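You operate a simulated robot arm through the tools that you are given. There is no shell and no other tool. Be economical: measure what you need, move in short steps, check, and stop when the job is done.

You are at the controls of a simulated two-armed robot. One attempt, no reset.

JOB
Take the cap off the bottle that says "Sample B" on the top of the tinting bench and lay it down there.

It is judged by the outcome, as a careful person would: the job done as asked, and still so three seconds after it is handed in. It fails if anything else is knocked over, pushed out of place, dropped, spilled or broken. A push-on lid holds only when it is set on centred and level and pressed home; a screw cap is set on level and turned clockwise until tight.

ROBOT AND FRAMES
Two 7-joint arms with two-finger parallel grippers on one trunk, on a base that drives. Base frame: it is fixed to the floor where the robot stands at the start and does not move with it; the origin is under the middle of the robot, x ahead of it, y to its left, z up; the surface under the hand at the start is at about z = 0.85. Readings come in m, rad, newtons and seconds.
The left shoulder is at the start at [0.08, 0.131, 0.947], the right one opposite. With the tool pointing down near the work surface each hand reaches from about 0.4 to 0.86 m from the robot's upright axis, wherever it stands, measured 20 degrees to its own side. Payload 1.57 kg a hand.
The TCP of each hand is the grasp point between the finger pads, 0.03 m short of the fingertips. In the tool frame z runs along the fingers and y along their closing line. The gripper opens to 0.11 m. The fingers are 0.024 m wide and 0.012 m thick; the gripper's body (0.048 by 0.112 m) begins 0.078 m behind the TCP.
Orientation is told as [roll, pitch, yaw] about the base's x, y, z axes, in that order, counted from this pose: with the fingers straight down and closing along the base's y, the tool's x points along the base's -x, its y along +y and its z along -z.

CONTROLS
- The arms move only by the tool servo_tool. It takes "left_targets", "right_targets" or both (then of equal length, played together; a hand with none holds still); each is a list of rows, each a list of 7 numbers: the gripper command, from -1 (fully open) to 1 (shut), values between in proportion, then the shift along the tool's x, y, z in units of 400 mm (1.0 is 400 mm), then the turn, a rotation vector about the tool's x, y, z in units of 180 degrees (1.0 is 180 degrees). In form: [[hand, tx, ty, tz, ax, ay, az], ...]. A call has 1 to 20 rows; each row is the pose to reach, as a shift and turn from the pose commanded when the call began, along the tool's axes at that moment. A call with a number of a shift or a turn outside -1 to 1 is refused whole. A row lasts 0.2 s, in which the tool goes at most 0.05 m and 0.15 rad; a call with a longer step from one row to the next is refused whole, and so is a gripper value outside its range. Where a pose cannot be reached the arm comes as near as it can. A force on the tool above 40 N (or 10 N above the force at the start of the call, whichever is more), or a blocked arm, ends the call early, and 0.2 s more pass. Each finger travels about 0.108 m/s and halts on what it meets, pressing with about 25 N; the grip force reading is that of the motor and also rises with nothing between the fingers. The clock runs only during rows and for 0.2 s after the last one: add rows that repeat a pose to give the fingers time. It gives the time, the measured TCP pose, the force on the tool (base axes), the opening and the grip force at its end, in the units of the frame above (readings bear some noise), with the torque about the TCP (base axes, N m) and any sound that the robot's microphone picked up, and new pictures: "show" is both (left out), scene, wrist or none (wrist: the cameras of the hands that moved).
- Cameras (640 x 400 px; columns grow to the right, rows downward): "scene" is now at [-0.065, 0.0155, 1.4336]; the picture's right is [0.23, -0.97, 0.00], its down [-0.44, -0.10, -0.89] and it looks along [0.87, 0.21, -0.45] (base axes); focal length 260 px, centre (320, 200). "left" rides on the left gripper at [0.07, -0.016, -0.141] in its tool frame; the picture's right is [0.23, 0.97, 0.00], its down [-0.86, 0.20, -0.48] and it looks along [-0.47, 0.11, 0.88] (tool axes); focal length 222 px, centre (320, 200). "right" rides on the right gripper at [0.07, 0.016, -0.141] in its tool frame; the picture's right is [-0.23, 0.97, 0.00], its down [-0.86, -0.20, -0.48] and it looks along [-0.47, -0.11, 0.88] (tool axes); focal length 222 px, centre (320, 200). There is no depth. A picture from a camera that has moved, and an enlarged one, comes with that camera's place and axes in the base frame and with its lens. The place of the scene camera against the robot may be out by one fixed shift of up to 0.025 m in any direction.
- steer(legs): drives the robot by 1 to 6 legs, each [ahead, left, turn to the left] in m, m and rad, along the robot's own axes; the way and the turn of a leg run together, so that a leg with both is an arc; at most 1.5 m and 3.142 rad a leg. The arms and the cameras ride along, it lands a little off, and it stops where it bumps. It gives what a move gives, and a new picture of the scene camera.
- pan_tilt(pan, tilt): turns the head with the scene camera to pan (to the left, within 1.902 rad either way) and tilt (down, from -0.506 to 1.204), counted from straight ahead of the robot. It gives what a move gives, and a new picture of the scene camera.
- zoom(camera, box): a new picture of the part [left, top, right, bottom] of that camera's present view, enlarged. No time passes.
- job_done(): hands the job in; it is judged then, once.

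Go step by step. Nothing tells you exact positions but the pictures and the camera data: compare them with the known pose of the tool, close in by small moves and look again before you grip or let go. The budget is 120 turns and 260 pictures, counting those below and the enlarged ones. Unless the task says otherwise, let go and move clear before handing in, and close with one line.

The tools are called as a command line: name --argument value ..., lists and objects as JSON in quotes. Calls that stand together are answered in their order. servo_tool: Moves the arms, as the interface text tells. Its arguments: {"type":"object","properties":{"left_targets":{"type":"array"},"right_targets":{"type":"array"},"show":{"type":"string","enum":["both","scene","wrist","none"]}},"required":[]} The other tools are called the same way: steer (legs) drives the base; pan_tilt (pan, tilt) turns the head that bears the scene camera; zoom (camera, box) takes an enlarged picture of a part of a camera's view; job_done () hands the job in.

At the start:

```text
clock: 0.0
left_ee_pos: [0.5765, 0.3637, 1.1507]
left_ee_rot: [0.0, -0.001, -0.001]
left_force: [-0.7, 0.6, -0.7]
left_wrist_torque: [-0.02, 0.0, 0.0]
left_width: 0.1098
left_finger_force: 0.0
right_ee_pos: [0.5627, -0.1043, 1.2306]
right_ee_rot: [0.0, -0.001, 0.001]
right_force: [-0.1, -0.1, -0.1]
right_wrist_torque: [-0.03, -0.04, 0.01]
right_width: 0.1099
right_finger_force: 0.1
robot x, y, heading: [-0.0004, 0.0015, -0.002]
head pan, tilt: [0.236, 0.466]
```

scene: 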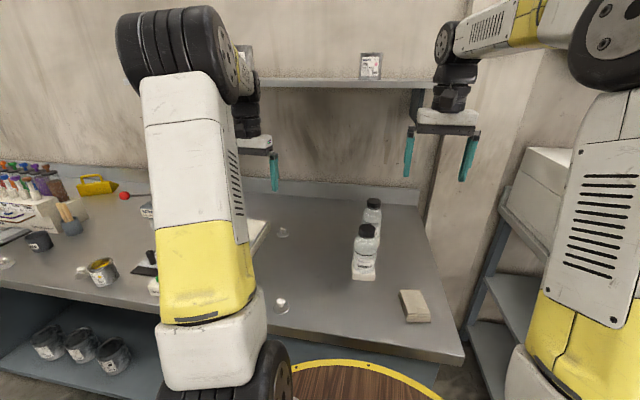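
right: 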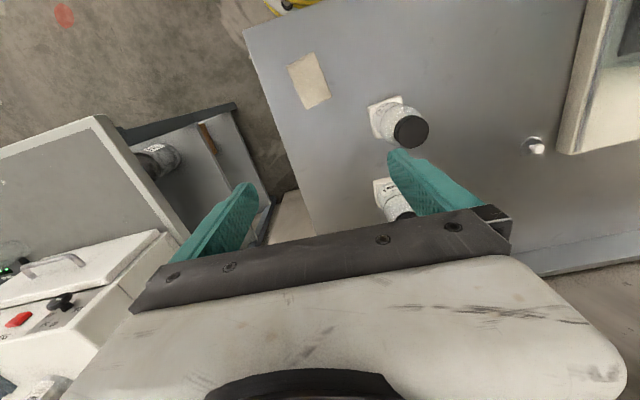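
left: 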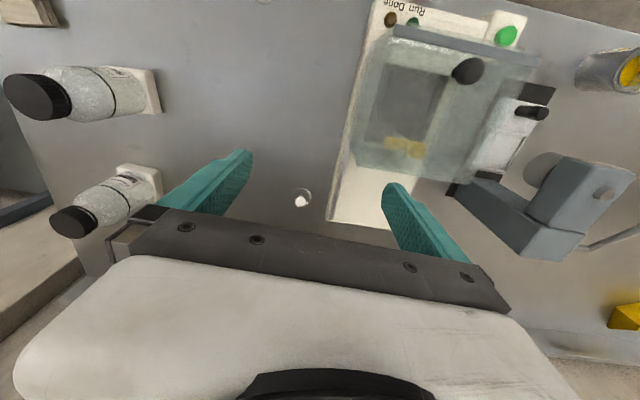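

I see two white bottles with black caps on the bench, in holders. I'll enlarge to read the labels.

zoom --camera "scene" --box '[320, 180, 420, 290]'

zoom --camera "left" --box '[0, 40, 180, 250]'

zoom --camera "right" --box '[340, 70, 460, 230]'

```text
3.64 times, centred on (370, 235) of scene
camera zoom: at [-0.065, 0.0155, 1.4336], right [0.23, -0.97, 0.0], down [-0.44, -0.1, -0.89], along [0.87, 0.21, -0.45], focal length 944 px, centre (138, 73)
```

zoom: 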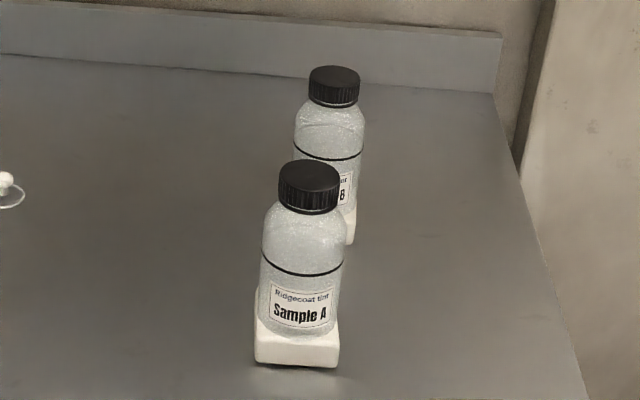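

```text
1.90 times, centred on (90, 145) of left
camera zoom: at [0.5064, 0.3463, 1.2919], right [-0.23, 0.97, 0.0], down [0.86, 0.2, 0.48], along [0.47, 0.11, -0.88], focal length 423 px, centre (758, 305)
```

zoom: 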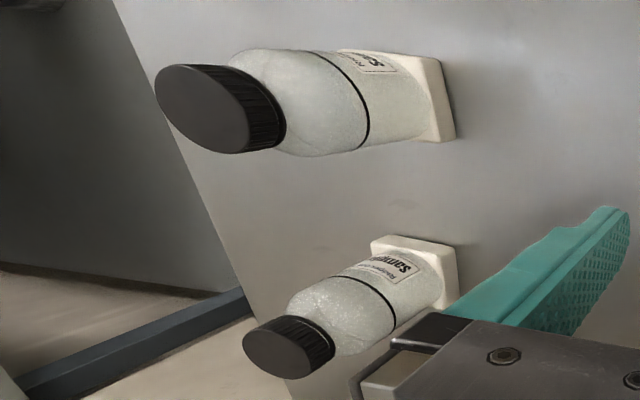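

```text
2.50 times, centred on (400, 150) of right
camera zoom: at [0.4933, -0.089, 1.3729], right [0.23, 0.97, 0.0], down [0.86, -0.2, 0.48], along [0.47, -0.11, -0.88], focal length 555 px, centre (120, 325)
```

zoom: 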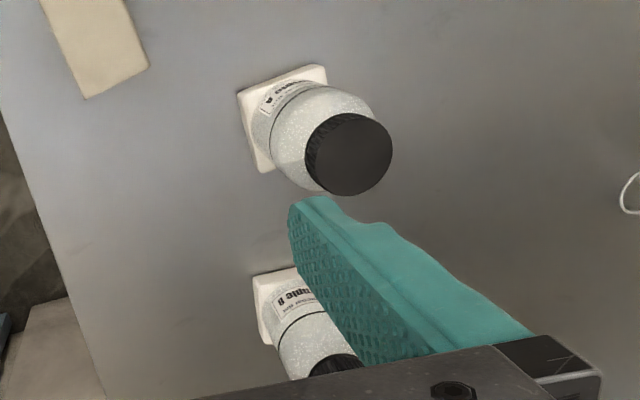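

The far bottle is Sample B. Triangulating puts its cap top near (0.78, 0.02, 1.015), and Sample A's near (0.60, 0.033, 1.016). I'll bring the right hand above B and look again.

servo_tool --right_targets '[[-1, -0.09, 0.05, 0, 0, 0, 0], [-1, -0.18, 0.1, 0, 0, 0, 0], [-1, -0.27, 0.16, 0, 0, 0, 0], [-1, -0.36, 0.22, 0, 0, 0, 0], [-1, -0.45, 0.27, 0, 0, 0, 0], [-1, -0.52, 0.31, 0.05, 0, 0, 0], [-1, -0.54, 0.31, 0.12, 0, 0, 0], [-1, -0.54, 0.31, 0.12, 0, 0, 0]]'

```text
clock: 1.8
left_ee_pos: [0.5768, 0.3634, 1.15]
left_ee_rot: [0.0, -0.002, 0.0]
left_force: [-0.1, 0.4, -0.1]
left_wrist_torque: [-0.03, -0.04, 0.02]
left_width: 0.11
left_finger_force: 0.1
right_ee_pos: [0.7297, 0.0049, 1.1782]
right_ee_rot: [0.0, 0.001, 0.0]
right_force: [-0.4, 0.1, 0.2]
right_wrist_torque: [0.0, -0.03, 0.01]
right_width: 0.1099
right_finger_force: 0.1
right hand out of reach, approached as far as the arm can: row 4, 5, 6, 7, 8
robot x, y, heading: [0.0033, 0.0013, -0.003]
head pan, tilt: [0.236, 0.466]
camera scene: at [-0.0652, 0.0154, 1.4336], right [0.23, -0.97, 0.0], down [-0.44, -0.1, -0.89], along [0.87, 0.21, -0.45], focal length 260 px, centre (320, 200)
camera right: at [0.6594, 0.0206, 1.3198], right [0.23, 0.97, 0.0], down [0.86, -0.2, 0.48], along [0.47, -0.11, -0.88], focal length 222 px, centre (320, 200)
```

scene: 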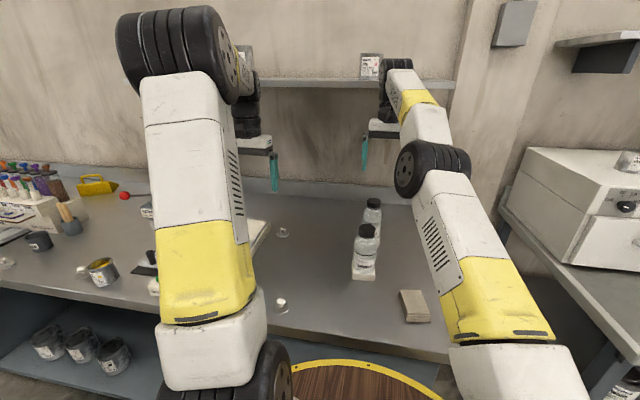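
right: 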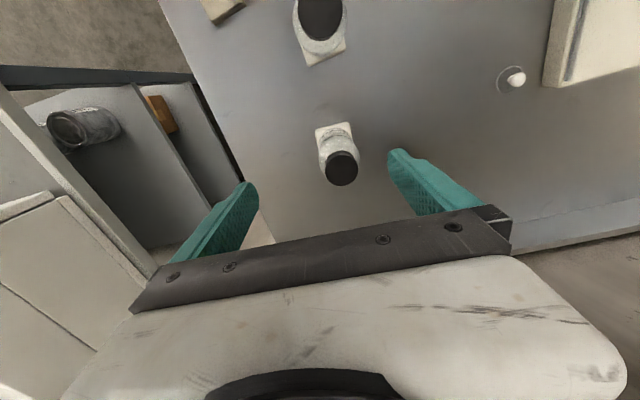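

B's cap is confirmed at about (0.777, 0.024, 1.015), but the arm is at its reach limit. I'll look down in front of the base to see whether there is room to drive a little closer.

pan_tilt --pan 0.0 --tilt 1.1

```text
clock: 2.8
left_ee_pos: [0.5768, 0.3639, 1.1506]
left_ee_rot: [-0.003, 0.002, 0.0]
left_force: [-0.8, 0.1, 0.0]
left_wrist_torque: [-0.02, 0.0, 0.0]
left_width: 0.11
left_finger_force: 0.1
right_ee_pos: [0.7302, 0.0049, 1.1795]
right_ee_rot: [-0.001, -0.002, 0.0]
right_force: [-0.6, 0.4, 0.3]
right_wrist_torque: [0.0, -0.03, 0.02]
right_width: 0.11
right_finger_force: 0.1
robot x, y, heading: [-0.0004, 0.0004, -0.0]
head pan, tilt: [0.0, 1.1]
camera scene: at [-0.0909, -0.0058, 1.383], right [0.0, -1.0, 0.0], down [-0.89, 0.0, -0.45], along [0.45, 0.0, -0.89], focal length 260 px, centre (320, 200)
```

scene: 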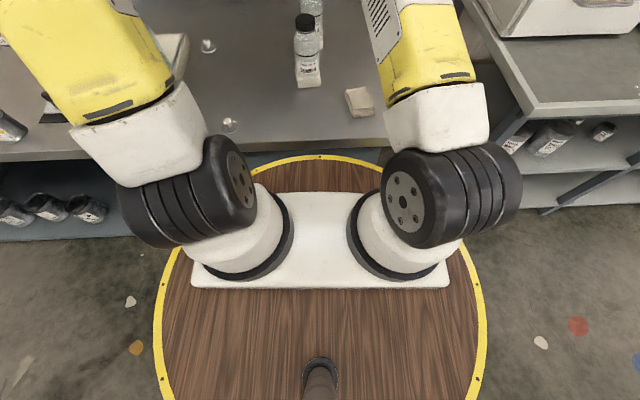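

The yellow-rimmed disc is the robot's own platform and it already almost touches the bench, so I won't drive forward. Reach should improve lower down, so I'll descend here and then slide forward with the cap between the open fingers.

servo_tool --right_targets '[[-1, 0.0, 0.0, 0.1, 0, 0, 0], [-1, 0.0, 0.02, 0.18, 0, 0, 0], [-1, 0.0, 0.03, 0.2, 0, 0, 0], [-1, 0.0, 0.03, 0.2, 0, 0, 0]]'

pan_tilt --pan 0.05 --tilt 0.5

```text
clock: 3.8
left_ee_pos: [0.5761, 0.3626, 1.1503]
left_ee_rot: [0.0, 0.0, 0.0]
left_force: [0.2, 0.6, -0.1]
left_wrist_torque: [-0.01, 0.01, -0.02]
left_width: 0.1097
left_finger_force: 0.0
right_ee_pos: [0.7288, 0.0154, 1.0987]
right_ee_rot: [-0.001, 0.001, 0.0]
right_force: [0.5, 1.0, -0.6]
right_wrist_torque: [-0.02, 0.03, -0.03]
right_width: 0.1102
right_finger_force: 0.1
robot x, y, heading: [-0.0022, 0.0009, -0.004]
head pan, tilt: [0.0, 1.1]
camera scene: at [-0.091, -0.0058, 1.3829], right [0.0, -1.0, 0.0], down [-0.89, 0.0, -0.45], along [0.45, 0.0, -0.89], focal length 260 px, centre (320, 200)
camera right: at [0.6601, 0.0303, 1.2409], right [0.23, 0.97, 0.0], down [0.85, -0.2, 0.48], along [0.47, -0.11, -0.88], focal length 222 px, centre (320, 200)
```

scene: 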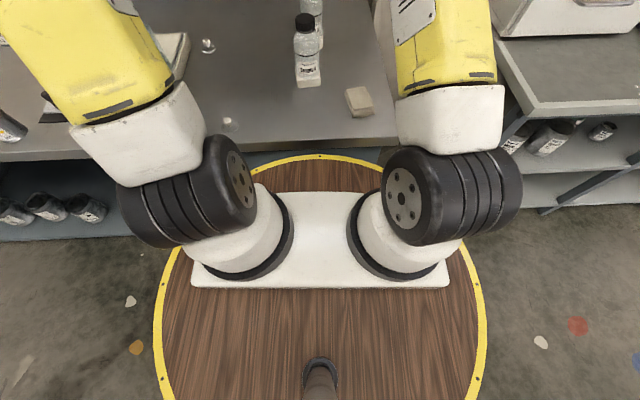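
right: 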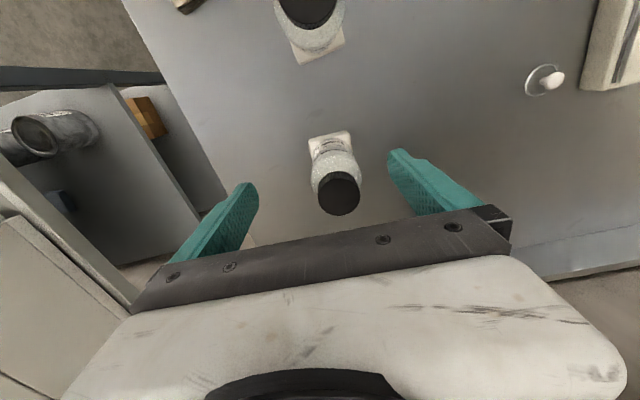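

```text
clock: 4.8
left_ee_pos: [0.5765, 0.3635, 1.1509]
left_ee_rot: [-0.001, 0.0, 0.001]
left_force: [-0.7, -0.4, -0.4]
left_wrist_torque: [-0.01, -0.02, -0.01]
left_width: 0.1102
left_finger_force: 0.2
right_ee_pos: [0.7299, 0.0148, 1.0994]
right_ee_rot: [0.002, 0.0, -0.001]
right_force: [-0.7, 0.3, 0.3]
right_wrist_torque: [0.01, 0.0, -0.02]
right_width: 0.1099
right_finger_force: 0.0
robot x, y, heading: [0.0016, 0.0013, 0.003]
head pan, tilt: [0.051, 0.499]
camera scene: at [-0.0632, -0.0012, 1.4305], right [0.05, -1.0, 0.0], down [-0.48, -0.02, -0.88], along [0.88, 0.04, -0.48], focal length 260 px, centre (320, 200)
```

scene: 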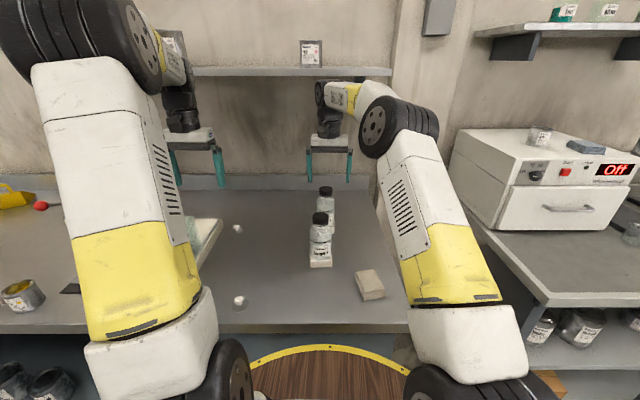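

Cap now measures (0.776, 0.026, top about 1.015). I'll move over it, to a TCP height of about 1.06.

servo_tool --right_targets '[[-1, 0, 0.025, 0.06, 0, 0, 0], [-1, -0.06, 0.025, 0.095, 0, 0, 0], [-1, -0.118, 0.025, 0.1, 0, 0, 0], [-1, -0.118, 0.025, 0.1, 0, 0, 0]]'

```text
clock: 5.8
left_ee_pos: [0.5752, 0.364, 1.1498]
left_ee_rot: [0.0, -0.001, 0.001]
left_force: [-1.1, 0.0, -0.5]
left_wrist_torque: [0.0, -0.01, -0.02]
left_width: 0.1099
left_finger_force: 0.2
right_ee_pos: [0.7711, 0.0274, 1.0541]
right_ee_rot: [0.002, 0.0, 0.0]
right_force: [-0.7, 0.1, 0.1]
right_wrist_torque: [0.03, 0.01, 0.01]
right_width: 0.1099
right_finger_force: 0.1
right hand out of reach, approached as far as the arm can: row 3, 4
robot x, y, heading: [0.0002, 0.0007, 0.0]
head pan, tilt: [0.051, 0.499]
camera scene: at [-0.0632, -0.0012, 1.4306], right [0.05, -1.0, 0.0], down [-0.48, -0.02, -0.88], along [0.88, 0.04, -0.48], focal length 260 px, centre (320, 200)
camera right: at [0.7006, 0.0416, 1.197], right [0.23, 0.97, 0.0], down [0.86, -0.2, 0.48], along [0.47, -0.11, -0.88], focal length 222 px, centre (320, 200)
```

scene: 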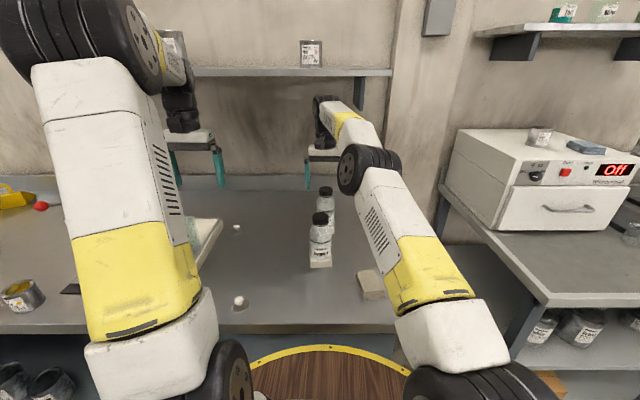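
right: 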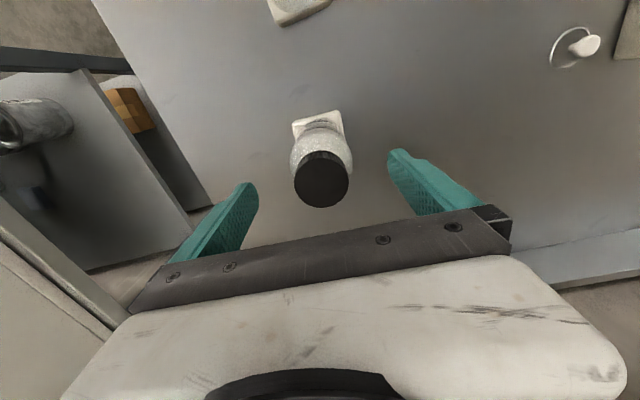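

zoom --camera "scene" --box '[290, 140, 360, 270]'

zoom --camera "left" --box '[0, 130, 180, 270]'

```text
3.08 times, centred on (325, 205) of scene
camera zoom: at [-0.0632, -0.0012, 1.4306], right [0.05, -1.0, 0.0], down [-0.48, -0.02, -0.88], along [0.88, 0.04, -0.48], focal length 799 px, centre (305, 185)
```

zoom: 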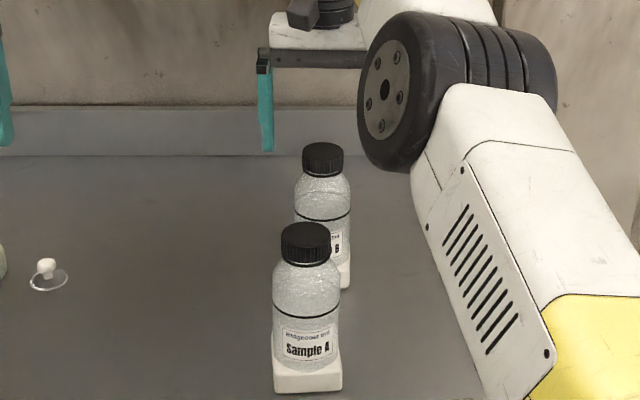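

```text
2.86 times, centred on (90, 200) of left
camera zoom: at [0.5064, 0.3463, 1.2919], right [-0.23, 0.97, 0.0], down [0.86, 0.2, 0.48], along [0.47, 0.11, -0.88], focal length 635 px, centre (977, 200)
```

zoom: 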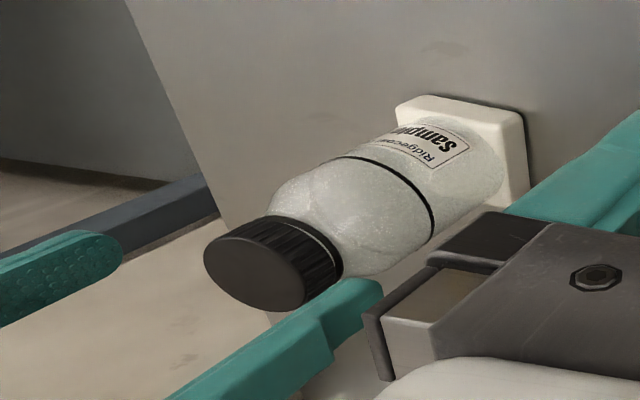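

The cap is about 20 mm tall and 45 mm wide, so I'll lower the fingertips to just above its bottom rim without touching the bottle's shoulder.

servo_tool --right_targets '[[-1, 0, -0.004, 0.03, 0, 0, 0], [-1, -0.0125, -0.004, 0.056, 0, 0, 0], [-1, -0.0125, -0.004, 0.056, 0, 0, 0]]'

zoom --camera "left" --box '[0, 130, 180, 270]'

zoom --camera "scene" --box '[290, 140, 360, 270]'

```text
clock: 6.6
left_ee_pos: [0.5758, 0.362, 1.1498]
left_ee_rot: [0.0, 0.0, 0.001]
left_force: [0.6, 0.4, 0.0]
left_wrist_torque: [-0.01, -0.02, -0.01]
left_width: 0.11
left_finger_force: 0.1
right_ee_pos: [0.7748, 0.0248, 1.0302]
right_ee_rot: [0.0, 0.0, 0.0]
right_force: [0.6, 0.7, 0.3]
right_wrist_torque: [0.0, 0.01, 0.0]
right_width: 0.1102
right_finger_force: 0.1
robot x, y, heading: [-0.0006, 0.0029, -0.0]
head pan, tilt: [0.051, 0.499]
camera scene: at [-0.0632, -0.0012, 1.4306], right [0.05, -1.0, 0.0], down [-0.48, -0.02, -0.88], along [0.88, 0.04, -0.48], focal length 260 px, centre (320, 200)
camera right: at [0.705, 0.0402, 1.173], right [0.23, 0.97, 0.0], down [0.86, -0.2, 0.48], along [0.47, -0.11, -0.88], focal length 222 px, centre (320, 200)
```

scene: 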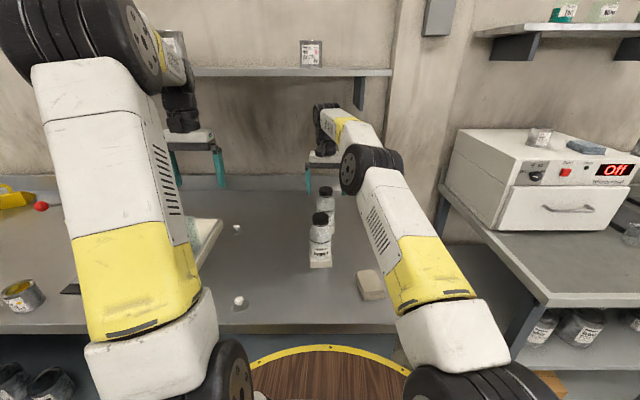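
right: 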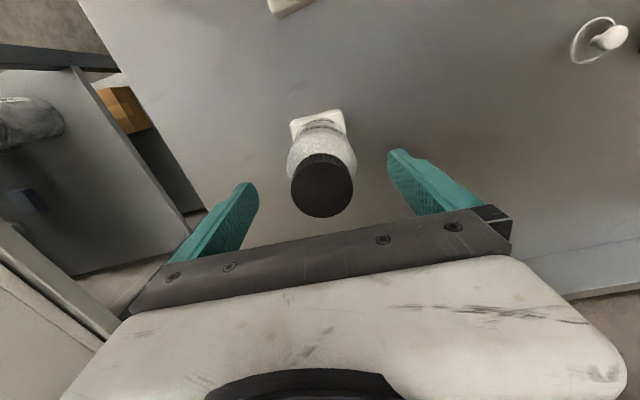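

```text
2.86 times, centred on (90, 200) of left
camera zoom: at [0.5065, 0.3463, 1.2919], right [-0.23, 0.97, 0.0], down [0.86, 0.2, 0.48], along [0.47, 0.11, -0.88], focal length 635 px, centre (977, 200)
```

zoom: 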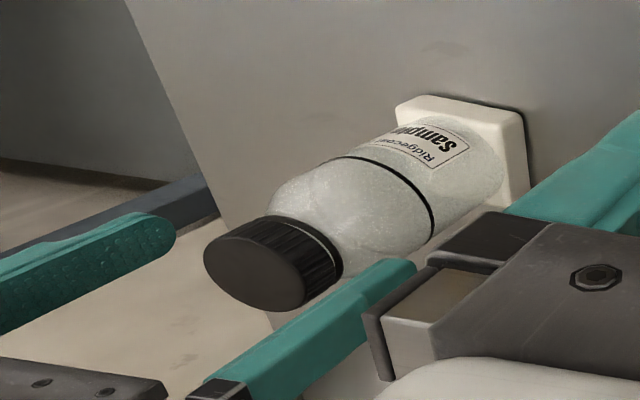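

```text
3.08 times, centred on (325, 205) of scene
camera zoom: at [-0.0632, -0.0012, 1.4306], right [0.05, -1.0, 0.0], down [-0.48, -0.02, -0.88], along [0.88, 0.04, -0.48], focal length 799 px, centre (305, 185)
```

zoom: 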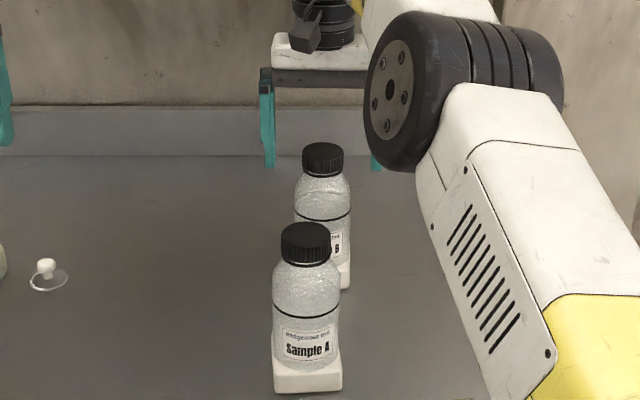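

The fingertips straddle the cap, centred and level with its lower rim. I'll raise 3 mm and turn the open hand clockwise 90° first, to give range for unscrewing.

servo_tool --right_targets '[[-1, -0.003, 0.002, -0.006, 0, 0, 0.047], [-1, -0.003, 0.002, -0.006, 0, 0, 0.094], [-1, -0.003, 0.002, -0.006, 0, 0, 0.141], [-1, -0.003, 0.002, -0.006, 0, 0, 0.188], [-1, -0.003, 0.002, -0.006, 0, 0, 0.235], [-1, -0.003, 0.002, -0.006, 0, 0, 0.282], [-1, -0.003, 0.002, -0.006, 0, 0, 0.329], [-1, -0.003, 0.002, -0.006, 0, 0, 0.376], [-1, -0.003, 0.002, -0.006, 0, 0, 0.423], [-1, -0.003, 0.002, -0.006, 0, 0, 0.47], [-1, -0.003, 0.002, -0.006, 0, 0, 0.5], [-1, -0.003, 0.002, -0.006, 0, 0, 0.5]]'

zoom --camera "left" --box '[0, 130, 180, 270]'

```text
clock: 9.2
left_ee_pos: [0.5758, 0.3637, 1.1503]
left_ee_rot: [0.0, -0.001, 0.0]
left_force: [0.1, 0.0, 0.3]
left_wrist_torque: [0.01, -0.02, -0.02]
left_width: 0.11
left_finger_force: 0.1
right_ee_pos: [0.7763, 0.0252, 1.0352]
right_ee_rot: [0.001, 0.0, -1.571]
right_force: [0.4, 0.6, -0.7]
right_wrist_torque: [-0.02, 0.0, 0.01]
right_width: 0.1101
right_finger_force: 0.0
robot x, y, heading: [0.0023, -0.004, 0.001]
head pan, tilt: [0.051, 0.499]
camera scene: at [-0.0632, -0.0012, 1.4306], right [0.05, -1.0, 0.0], down [-0.48, -0.02, -0.88], along [0.88, 0.04, -0.48], focal length 260 px, centre (320, 200)
camera right: at [0.7921, 0.0941, 1.1768], right [0.97, -0.23, 0.0], down [-0.2, -0.85, 0.48], along [-0.11, -0.47, -0.88], focal length 222 px, centre (320, 200)
```

scene: 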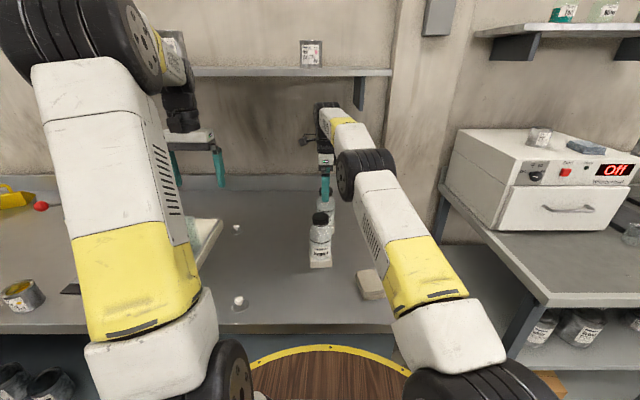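
right: 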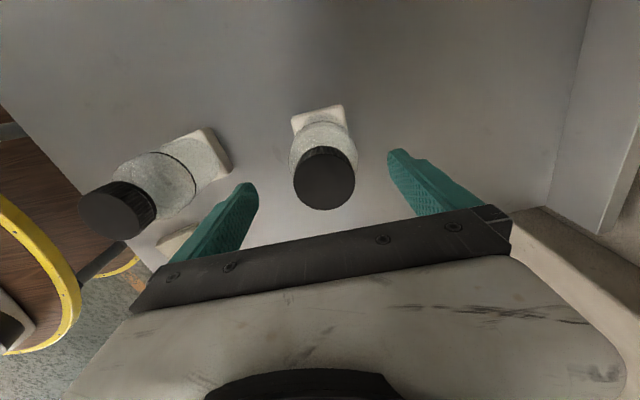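

```text
2.86 times, centred on (90, 200) of left
camera zoom: at [0.5065, 0.3463, 1.2918], right [-0.23, 0.97, 0.0], down [0.86, 0.2, 0.48], along [0.47, 0.11, -0.88], focal length 635 px, centre (977, 200)
```

zoom: 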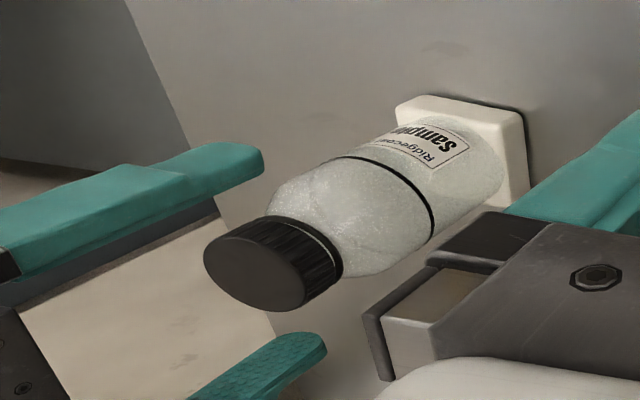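

The hand turned freely to yaw −90°, and the cap sits centred between the fingers within about 2 mm. I'll correct that and close on it.

servo_tool --right_targets '[[-1, 0.003, 0.005, 0, 0, 0, 0], [0, 0.003, 0.005, 0, 0, 0, 0], [0.3, 0.003, 0.005, 0, 0, 0, 0], [1, 0.003, 0.005, 0, 0, 0, 0], [1, 0.003, 0.005, 0, 0, 0, 0]]'

zoom --camera "left" --box '[0, 130, 180, 270]'

```text
clock: 10.4
left_ee_pos: [0.5763, 0.3629, 1.151]
left_ee_rot: [-0.001, -0.001, 0.001]
left_force: [-0.1, 0.4, 0.3]
left_wrist_torque: [-0.03, 0.01, 0.03]
left_width: 0.11
left_finger_force: 0.1
right_ee_pos: [0.7775, 0.0257, 1.0349]
right_ee_rot: [0.001, 0.0, -1.572]
right_force: [0.2, -0.5, 0.2]
right_wrist_torque: [-0.05, -0.12, -0.04]
right_width: 0.0472
right_finger_force: 25.1
robot x, y, heading: [-0.0031, 0.0005, -0.0]
head pan, tilt: [0.051, 0.499]
camera scene: at [-0.0632, -0.0012, 1.4306], right [0.05, -1.0, 0.0], down [-0.48, -0.02, -0.88], along [0.88, 0.04, -0.48], focal length 260 px, centre (320, 200)
camera right: at [0.7938, 0.0947, 1.1764], right [0.97, -0.23, 0.0], down [-0.2, -0.86, 0.48], along [-0.11, -0.47, -0.88], focal length 222 px, centre (320, 200)
```

scene: 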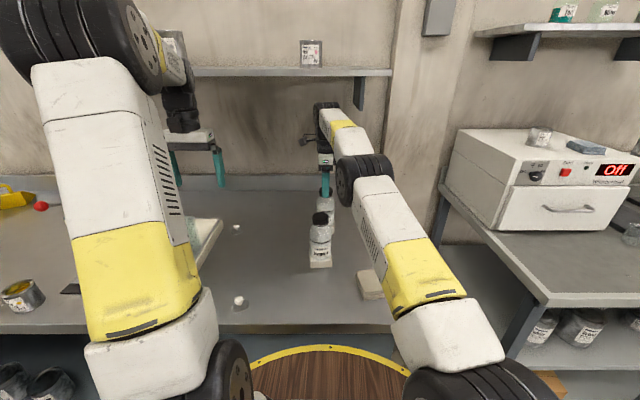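
right: 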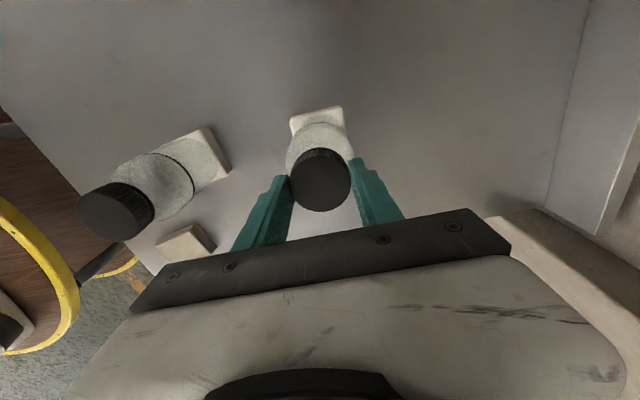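

```text
2.86 times, centred on (90, 200) of left
camera zoom: at [0.5065, 0.3463, 1.2918], right [-0.23, 0.97, 0.0], down [0.86, 0.2, 0.48], along [0.47, 0.11, -0.88], focal length 635 px, centre (977, 200)
```

zoom: 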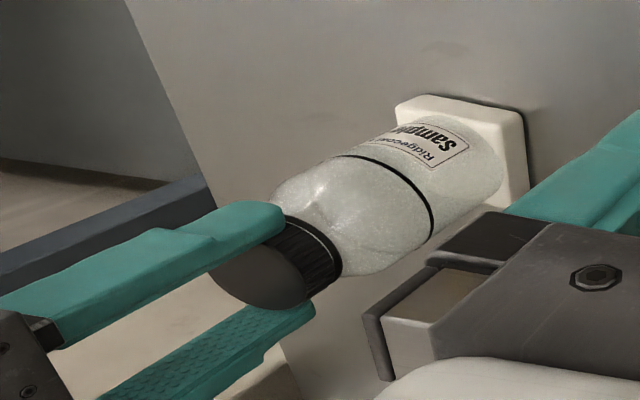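

The cap is gripped at 47 mm wide. I'll try 30° counter-clockwise and watch the torque and whether the bottle turns with it.

servo_tool --right_targets '[[1, 0, 0, 0, 0, 0, -0.045], [1, 0, 0, 0, 0, 0, -0.09], [1, 0, 0, 0, 0, 0, -0.135], [1, 0, 0, 0, 0, 0, -0.17]]' --show "wrist"

zoom --camera "left" --box '[0, 130, 180, 270]'

```text
clock: 11.4
left_ee_pos: [0.5761, 0.364, 1.1499]
left_ee_rot: [0.001, -0.001, 0.0]
left_force: [-0.7, 0.8, -0.3]
left_wrist_torque: [-0.04, -0.01, -0.01]
left_width: 0.1099
left_finger_force: 0.0
right_ee_pos: [0.7781, 0.0264, 1.0347]
right_ee_rot: [0.001, -0.001, -1.036]
right_force: [-1.0, 0.2, 2.0]
right_wrist_torque: [-0.08, 0.14, -0.01]
right_width: 0.0473
right_finger_force: 25.0
robot x, y, heading: [-0.0035, 0.0006, -0.0]
head pan, tilt: [0.051, 0.499]
camera right: at [0.7562, 0.0938, 1.1763], right [0.95, 0.3, 0.0], down [0.26, -0.84, 0.48], along [0.14, -0.46, -0.88], focal length 222 px, centre (320, 200)
```

right: 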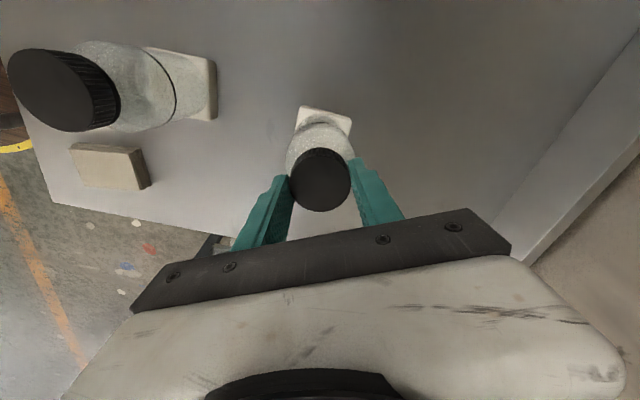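

```text
2.86 times, centred on (90, 200) of left
camera zoom: at [0.5064, 0.3463, 1.2919], right [-0.23, 0.97, 0.0], down [0.86, 0.2, 0.48], along [0.47, 0.11, -0.88], focal length 635 px, centre (977, 200)
```

zoom: 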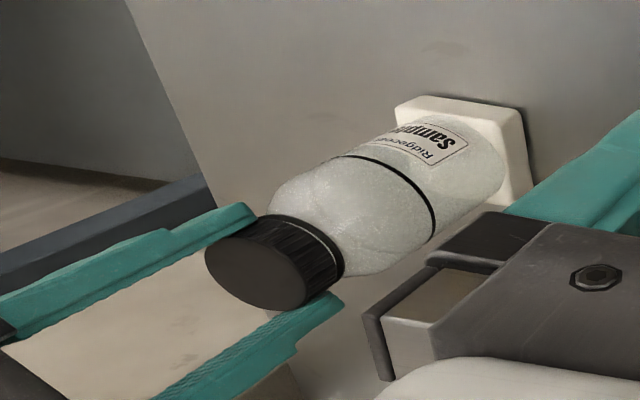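

The cap turned while the label and holder stayed essentially still. I'll continue counter-clockwise to yaw +90° with a slight lift.

servo_tool --right_targets '[[1, 0, 0, 0, 0, 0, -0.047], [1, 0, 0, -0.0005, 0, 0, -0.094], [1, 0, 0, -0.001, 0, 0, -0.141], [1, 0, 0, -0.0015, 0, 0, -0.188], [1, 0, 0, -0.002, 0, 0, -0.235], [1, 0, 0, -0.0025, 0, 0, -0.282], [1, 0, 0, -0.003, 0, 0, -0.329], [1, 0, 0, -0.0035, 0, 0, -0.376], [1, 0, 0, -0.004, 0, 0, -0.423], [1, 0, 0, -0.0045, 0, 0, -0.47]]' --show "wrist"

zoom --camera "left" --box '[0, 130, 180, 270]'

```text
clock: 13.6
left_ee_pos: [0.5767, 0.3631, 1.1498]
left_ee_rot: [-0.001, 0.0, 0.001]
left_force: [0.2, -0.3, -0.4]
left_wrist_torque: [0.02, -0.01, 0.01]
left_width: 0.1099
left_finger_force: 0.0
right_ee_pos: [0.7775, 0.0261, 1.0361]
right_ee_rot: [0.0, 0.001, 0.443]
right_force: [0.5, 0.1, -1.1]
right_wrist_torque: [-0.01, 0.02, 0.01]
right_width: 0.0472
right_finger_force: 24.8
robot x, y, heading: [0.0006, -0.0013, 0.004]
head pan, tilt: [0.051, 0.499]
camera right: at [0.7078, 0.0096, 1.1777], right [-0.21, 0.98, 0.0], down [0.86, 0.19, 0.48], along [0.47, 0.1, -0.88], focal length 222 px, centre (320, 200)
```

right: 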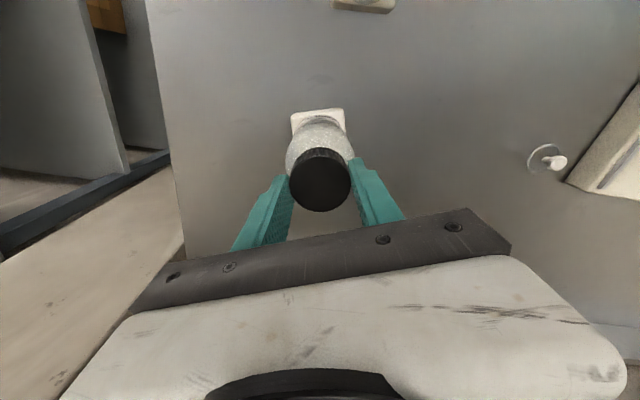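

```text
2.86 times, centred on (90, 200) of left
camera zoom: at [0.5065, 0.3463, 1.2918], right [-0.23, 0.97, 0.0], down [0.86, 0.2, 0.48], along [0.47, 0.11, -0.88], focal length 635 px, centre (977, 200)
```

zoom: 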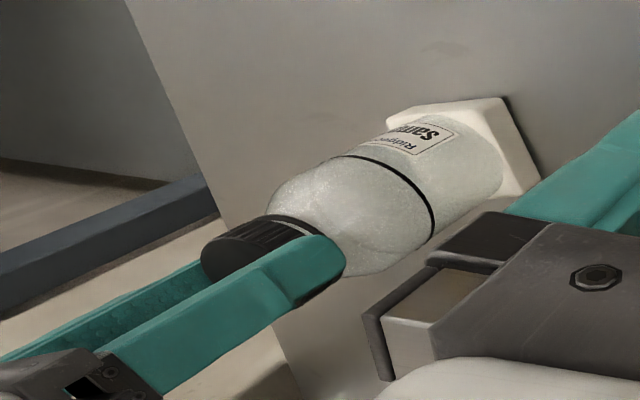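

The bottle and its foot turned with the cap by roughly 20°, so it needs holding. I'll bring the left hand in low from the front-left, fingers tilted 30° down and passing clear of Sample A, to steady the bottle's body. First comes a pose 0.2 m short of it.

servo_tool --left_targets '[[-1, -0.026, -0.049, 0.03, 0.0159, -0.0306, 0.0276], [-1, -0.051, -0.098, 0.06, 0.0319, -0.0613, 0.0552], [-1, -0.077, -0.147, 0.09, 0.0478, -0.0919, 0.0828], [-1, -0.102, -0.196, 0.12, 0.0638, -0.1225, 0.1104], [-1, -0.128, -0.245, 0.15, 0.0797, -0.1532, 0.138], [-1, -0.154, -0.293, 0.181, 0.0956, -0.1838, 0.1657], [-1, -0.179, -0.342, 0.211, 0.1116, -0.2144, 0.1933], [-1, -0.205, -0.391, 0.241, 0.1275, -0.245, 0.2209], [-1, -0.23, -0.44, 0.271, 0.1435, -0.2757, 0.2485], [-1, -0.256, -0.489, 0.301, 0.1594, -0.3063, 0.2761], [-1, -0.256, -0.489, 0.301, 0.1594, -0.3063, 0.2761]]'

```text
clock: 16.0
left_ee_pos: [0.6781, 0.1665, 1.0301]
left_ee_rot: [0.0, -1.049, -0.959]
left_force: [-0.6, -0.9, 0.6]
left_wrist_torque: [-0.03, 0.02, 0.01]
left_width: 0.1099
left_finger_force: 0.0
right_ee_pos: [0.7786, 0.0254, 1.0347]
right_ee_rot: [0.002, -0.001, 0.44]
right_force: [0.3, 0.8, -0.6]
right_wrist_torque: [-0.03, -0.04, 0.01]
right_width: 0.0472
right_finger_force: 24.9
robot x, y, heading: [-0.0007, 0.0009, -0.003]
head pan, tilt: [0.051, 0.499]
camera scene: at [-0.0632, -0.0012, 1.4306], right [0.05, -1.0, 0.0], down [-0.48, -0.02, -0.88], along [0.88, 0.04, -0.48], focal length 260 px, centre (320, 200)
camera left: at [0.575, 0.2856, 1.0407], right [0.73, 0.65, -0.2], down [0.17, 0.1, 0.98], along [0.66, -0.75, -0.03], focal length 222 px, centre (320, 200)
```

scene: 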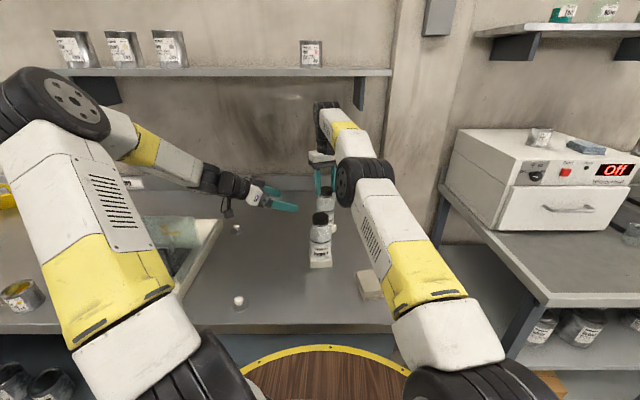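
left: 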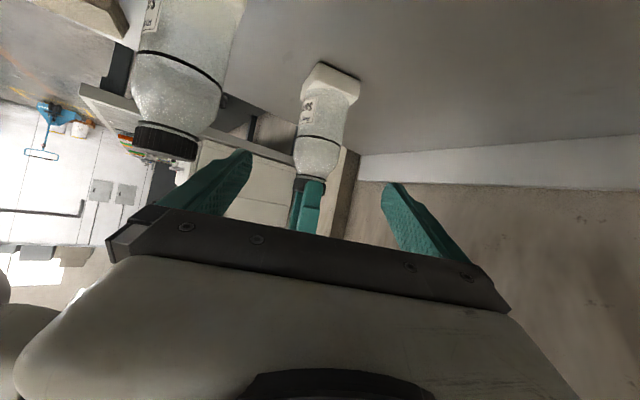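

The bottle's body lies right on the left hand's axis, with Sample A clear to the side. I'll advance most of the way and check.

servo_tool --left_targets '[[-1, 0.002, 0.001, 0.08, 0, 0, 0], [-1, 0.005, 0.002, 0.16, 0, 0, 0], [-1, 0.008, 0.003, 0.24, 0, 0, 0], [-1, 0.01, 0.003, 0.32, 0, 0, 0], [-1, 0.012, 0.003, 0.36, 0, 0, 0], [-1, 0.012, 0.003, 0.36, 0, 0, 0]]'

zoom --camera "scene" --box '[220, 140, 360, 270]'

```text
clock: 17.4
left_ee_pos: [0.7512, 0.0666, 0.9539]
left_ee_rot: [0.0, -1.046, -0.958]
left_force: [0.0, 0.1, -0.7]
left_wrist_torque: [0.0, 0.03, 0.01]
left_width: 0.11
left_finger_force: 0.0
right_ee_pos: [0.778, 0.025, 1.0365]
right_ee_rot: [0.0, -0.001, 0.441]
right_force: [-0.4, 0.0, -1.1]
right_wrist_torque: [0.0, -0.01, 0.01]
right_width: 0.0474
right_finger_force: 24.9
robot x, y, heading: [0.0018, -0.0007, 0.002]
head pan, tilt: [0.051, 0.499]
camera scene: at [-0.0631, -0.0012, 1.4306], right [0.05, -1.0, 0.0], down [-0.48, -0.02, -0.88], along [0.88, 0.04, -0.48], focal length 260 px, centre (320, 200)
camera left: at [0.6478, 0.1856, 0.9637], right [0.73, 0.65, -0.2], down [0.17, 0.1, 0.98], along [0.66, -0.75, -0.04], focal length 222 px, centre (320, 200)
```

scene: 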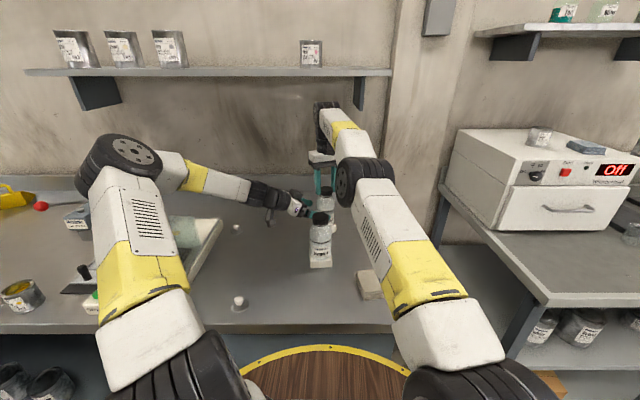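
left: 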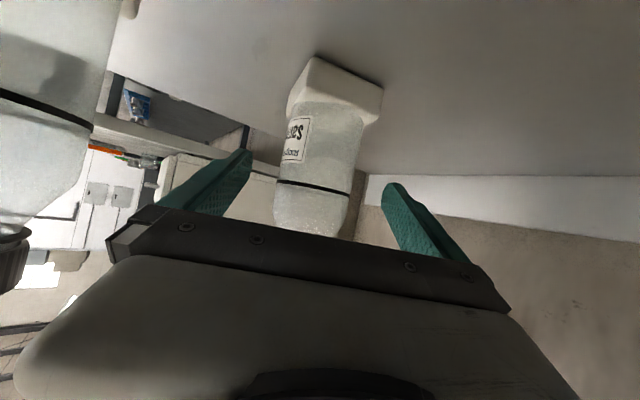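

```text
3.08 times, centred on (290, 205) of scene
camera zoom: at [-0.0631, -0.0012, 1.4306], right [0.05, -1.0, 0.0], down [-0.48, -0.02, -0.88], along [0.88, 0.04, -0.48], focal length 799 px, centre (412, 185)
```

zoom: 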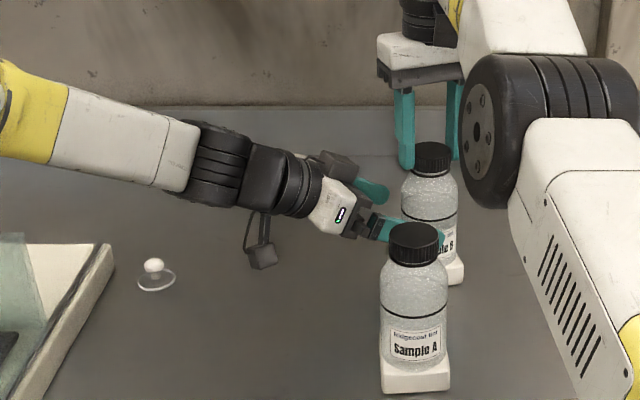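

Well aligned. I'll advance the last 57 mm and close the left hand on the body.

servo_tool --left_targets '[[-1, 0, 0, 0.07, 0, 0, 0], [-1, 0, 0, 0.14, 0, 0, 0], [-1, 0, 0, 0.143, 0, 0, 0]]'

```text
clock: 18.2
left_ee_pos: [0.7806, 0.0264, 0.9246]
left_ee_rot: [0.001, -1.047, -0.958]
left_force: [0.4, 0.2, 0.2]
left_wrist_torque: [-0.01, 0.0, 0.0]
left_width: 0.11
left_finger_force: 0.0
right_ee_pos: [0.7781, 0.0255, 1.0358]
right_ee_rot: [0.0, -0.002, 0.44]
right_force: [0.8, 0.1, -0.6]
right_wrist_torque: [-0.03, -0.01, -0.04]
right_width: 0.0471
right_finger_force: 25.3
robot x, y, heading: [0.0016, 0.0005, -0.01]
head pan, tilt: [0.051, 0.499]
camera scene: at [-0.0632, -0.0012, 1.4306], right [0.05, -1.0, 0.0], down [-0.48, -0.02, -0.88], along [0.88, 0.04, -0.48], focal length 260 px, centre (320, 200)
camera left: at [0.6761, 0.1451, 0.9351], right [0.73, 0.65, -0.2], down [0.17, 0.1, 0.98], along [0.66, -0.75, -0.04], focal length 222 px, centre (320, 200)
```

scene: 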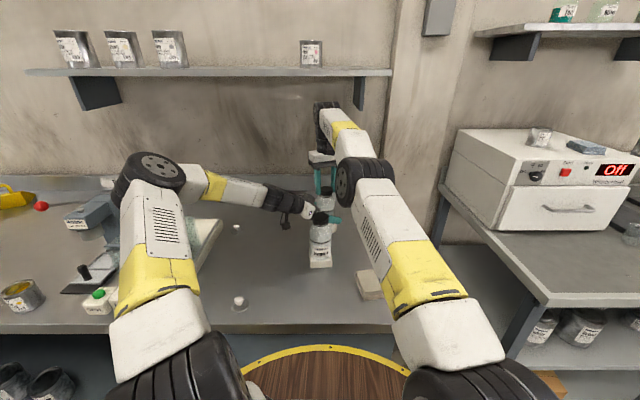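
left: 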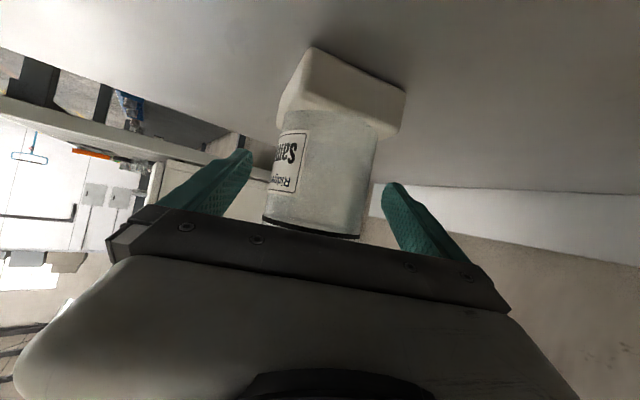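

servo_tool --left_targets '[[0, 0, -0.002, 0, 0, 0, 0], [0.2, 0, -0.002, 0, 0, 0, 0], [1, 0, -0.002, 0, 0, 0, 0], [1, 0, -0.002, 0, 0, 0, 0]]' --show "wrist"

```text
clock: 19.2
left_ee_pos: [0.7786, 0.0262, 0.9241]
left_ee_rot: [-0.003, -1.046, -0.958]
left_force: [-1.6, -1.6, 0.2]
left_wrist_torque: [0.16, -0.1, 0.01]
left_width: 0.0648
left_finger_force: 24.9
right_ee_pos: [0.7789, 0.0264, 1.0354]
right_ee_rot: [0.001, -0.001, 0.439]
right_force: [2.4, 1.6, 1.1]
right_wrist_torque: [0.08, -0.02, 0.02]
right_width: 0.0471
right_finger_force: 24.9
robot x, y, heading: [0.0023, -0.0021, 0.001]
head pan, tilt: [0.051, 0.499]
camera left: at [0.6751, 0.1449, 0.9349], right [0.73, 0.65, -0.2], down [0.17, 0.1, 0.98], along [0.66, -0.75, -0.04], focal length 222 px, centre (320, 200)
```

left: 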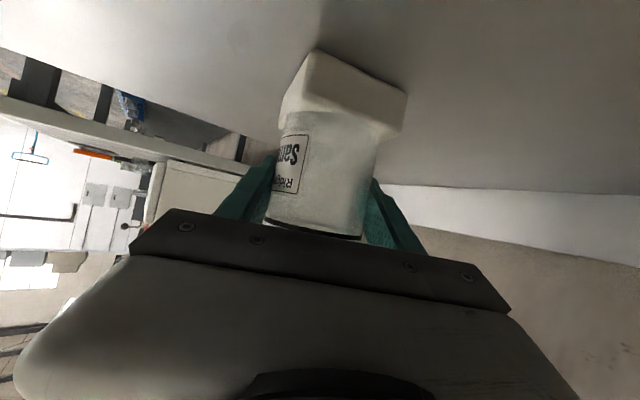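

Bottle held at 65 mm. I'll continue turning the cap counter-clockwise to +90°.

servo_tool --right_targets '[[1, 0, 0, 0, 0, 0, -0.045], [1, 0, 0, -0.0005, 0, 0, -0.09], [1, 0, 0, -0.001, 0, 0, -0.135], [1, 0, 0, -0.0015, 0, 0, -0.18], [1, 0, 0, -0.002, 0, 0, -0.225], [1, 0, 0, -0.0025, 0, 0, -0.27], [1, 0, 0, -0.003, 0, 0, -0.315], [1, 0, 0, -0.003, 0, 0, -0.36]]' --show "wrist"

zoom --camera "left" --box '[200, 20, 440, 260]'

```text
clock: 21.0
left_ee_pos: [0.779, 0.0246, 0.923]
left_ee_rot: [-0.001, -1.046, -0.958]
left_force: [-6.3, -1.5, -0.5]
left_wrist_torque: [0.08, -0.52, 0.03]
left_width: 0.0649
left_finger_force: 24.7
right_ee_pos: [0.7787, 0.0258, 1.0364]
right_ee_rot: [-0.002, 0.0, 1.572]
right_force: [6.1, 1.1, 1.1]
right_wrist_torque: [0.05, -0.22, -0.03]
right_width: 0.0471
right_finger_force: 24.9
robot x, y, heading: [0.0024, -0.0013, 0.002]
head pan, tilt: [0.051, 0.499]
camera right: at [0.7618, -0.0449, 1.1782], right [-0.97, 0.23, 0.0], down [0.2, 0.86, 0.48], along [0.11, 0.47, -0.88], focal length 222 px, centre (320, 200)
```

right: 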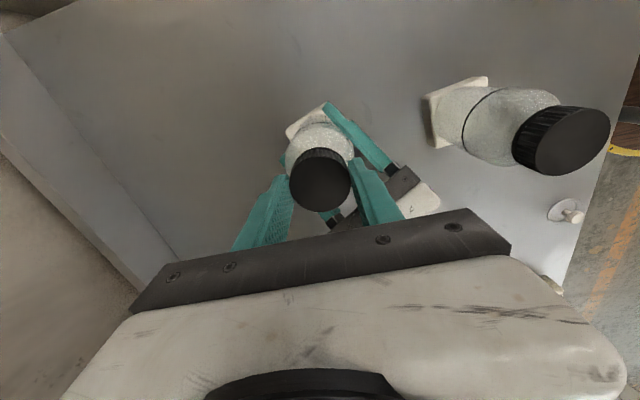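

```text
1.67 times, centred on (320, 140) of left
camera zoom: at [0.6751, 0.1452, 0.9348], right [0.73, 0.65, -0.2], down [0.17, 0.1, 0.98], along [0.66, -0.75, -0.04], focal length 370 px, centre (320, 300)
```

zoom: 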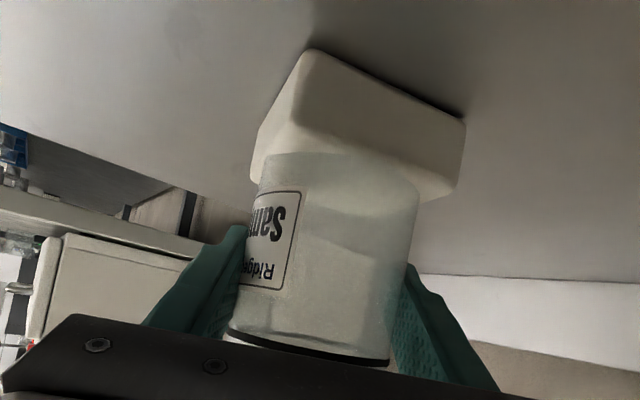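

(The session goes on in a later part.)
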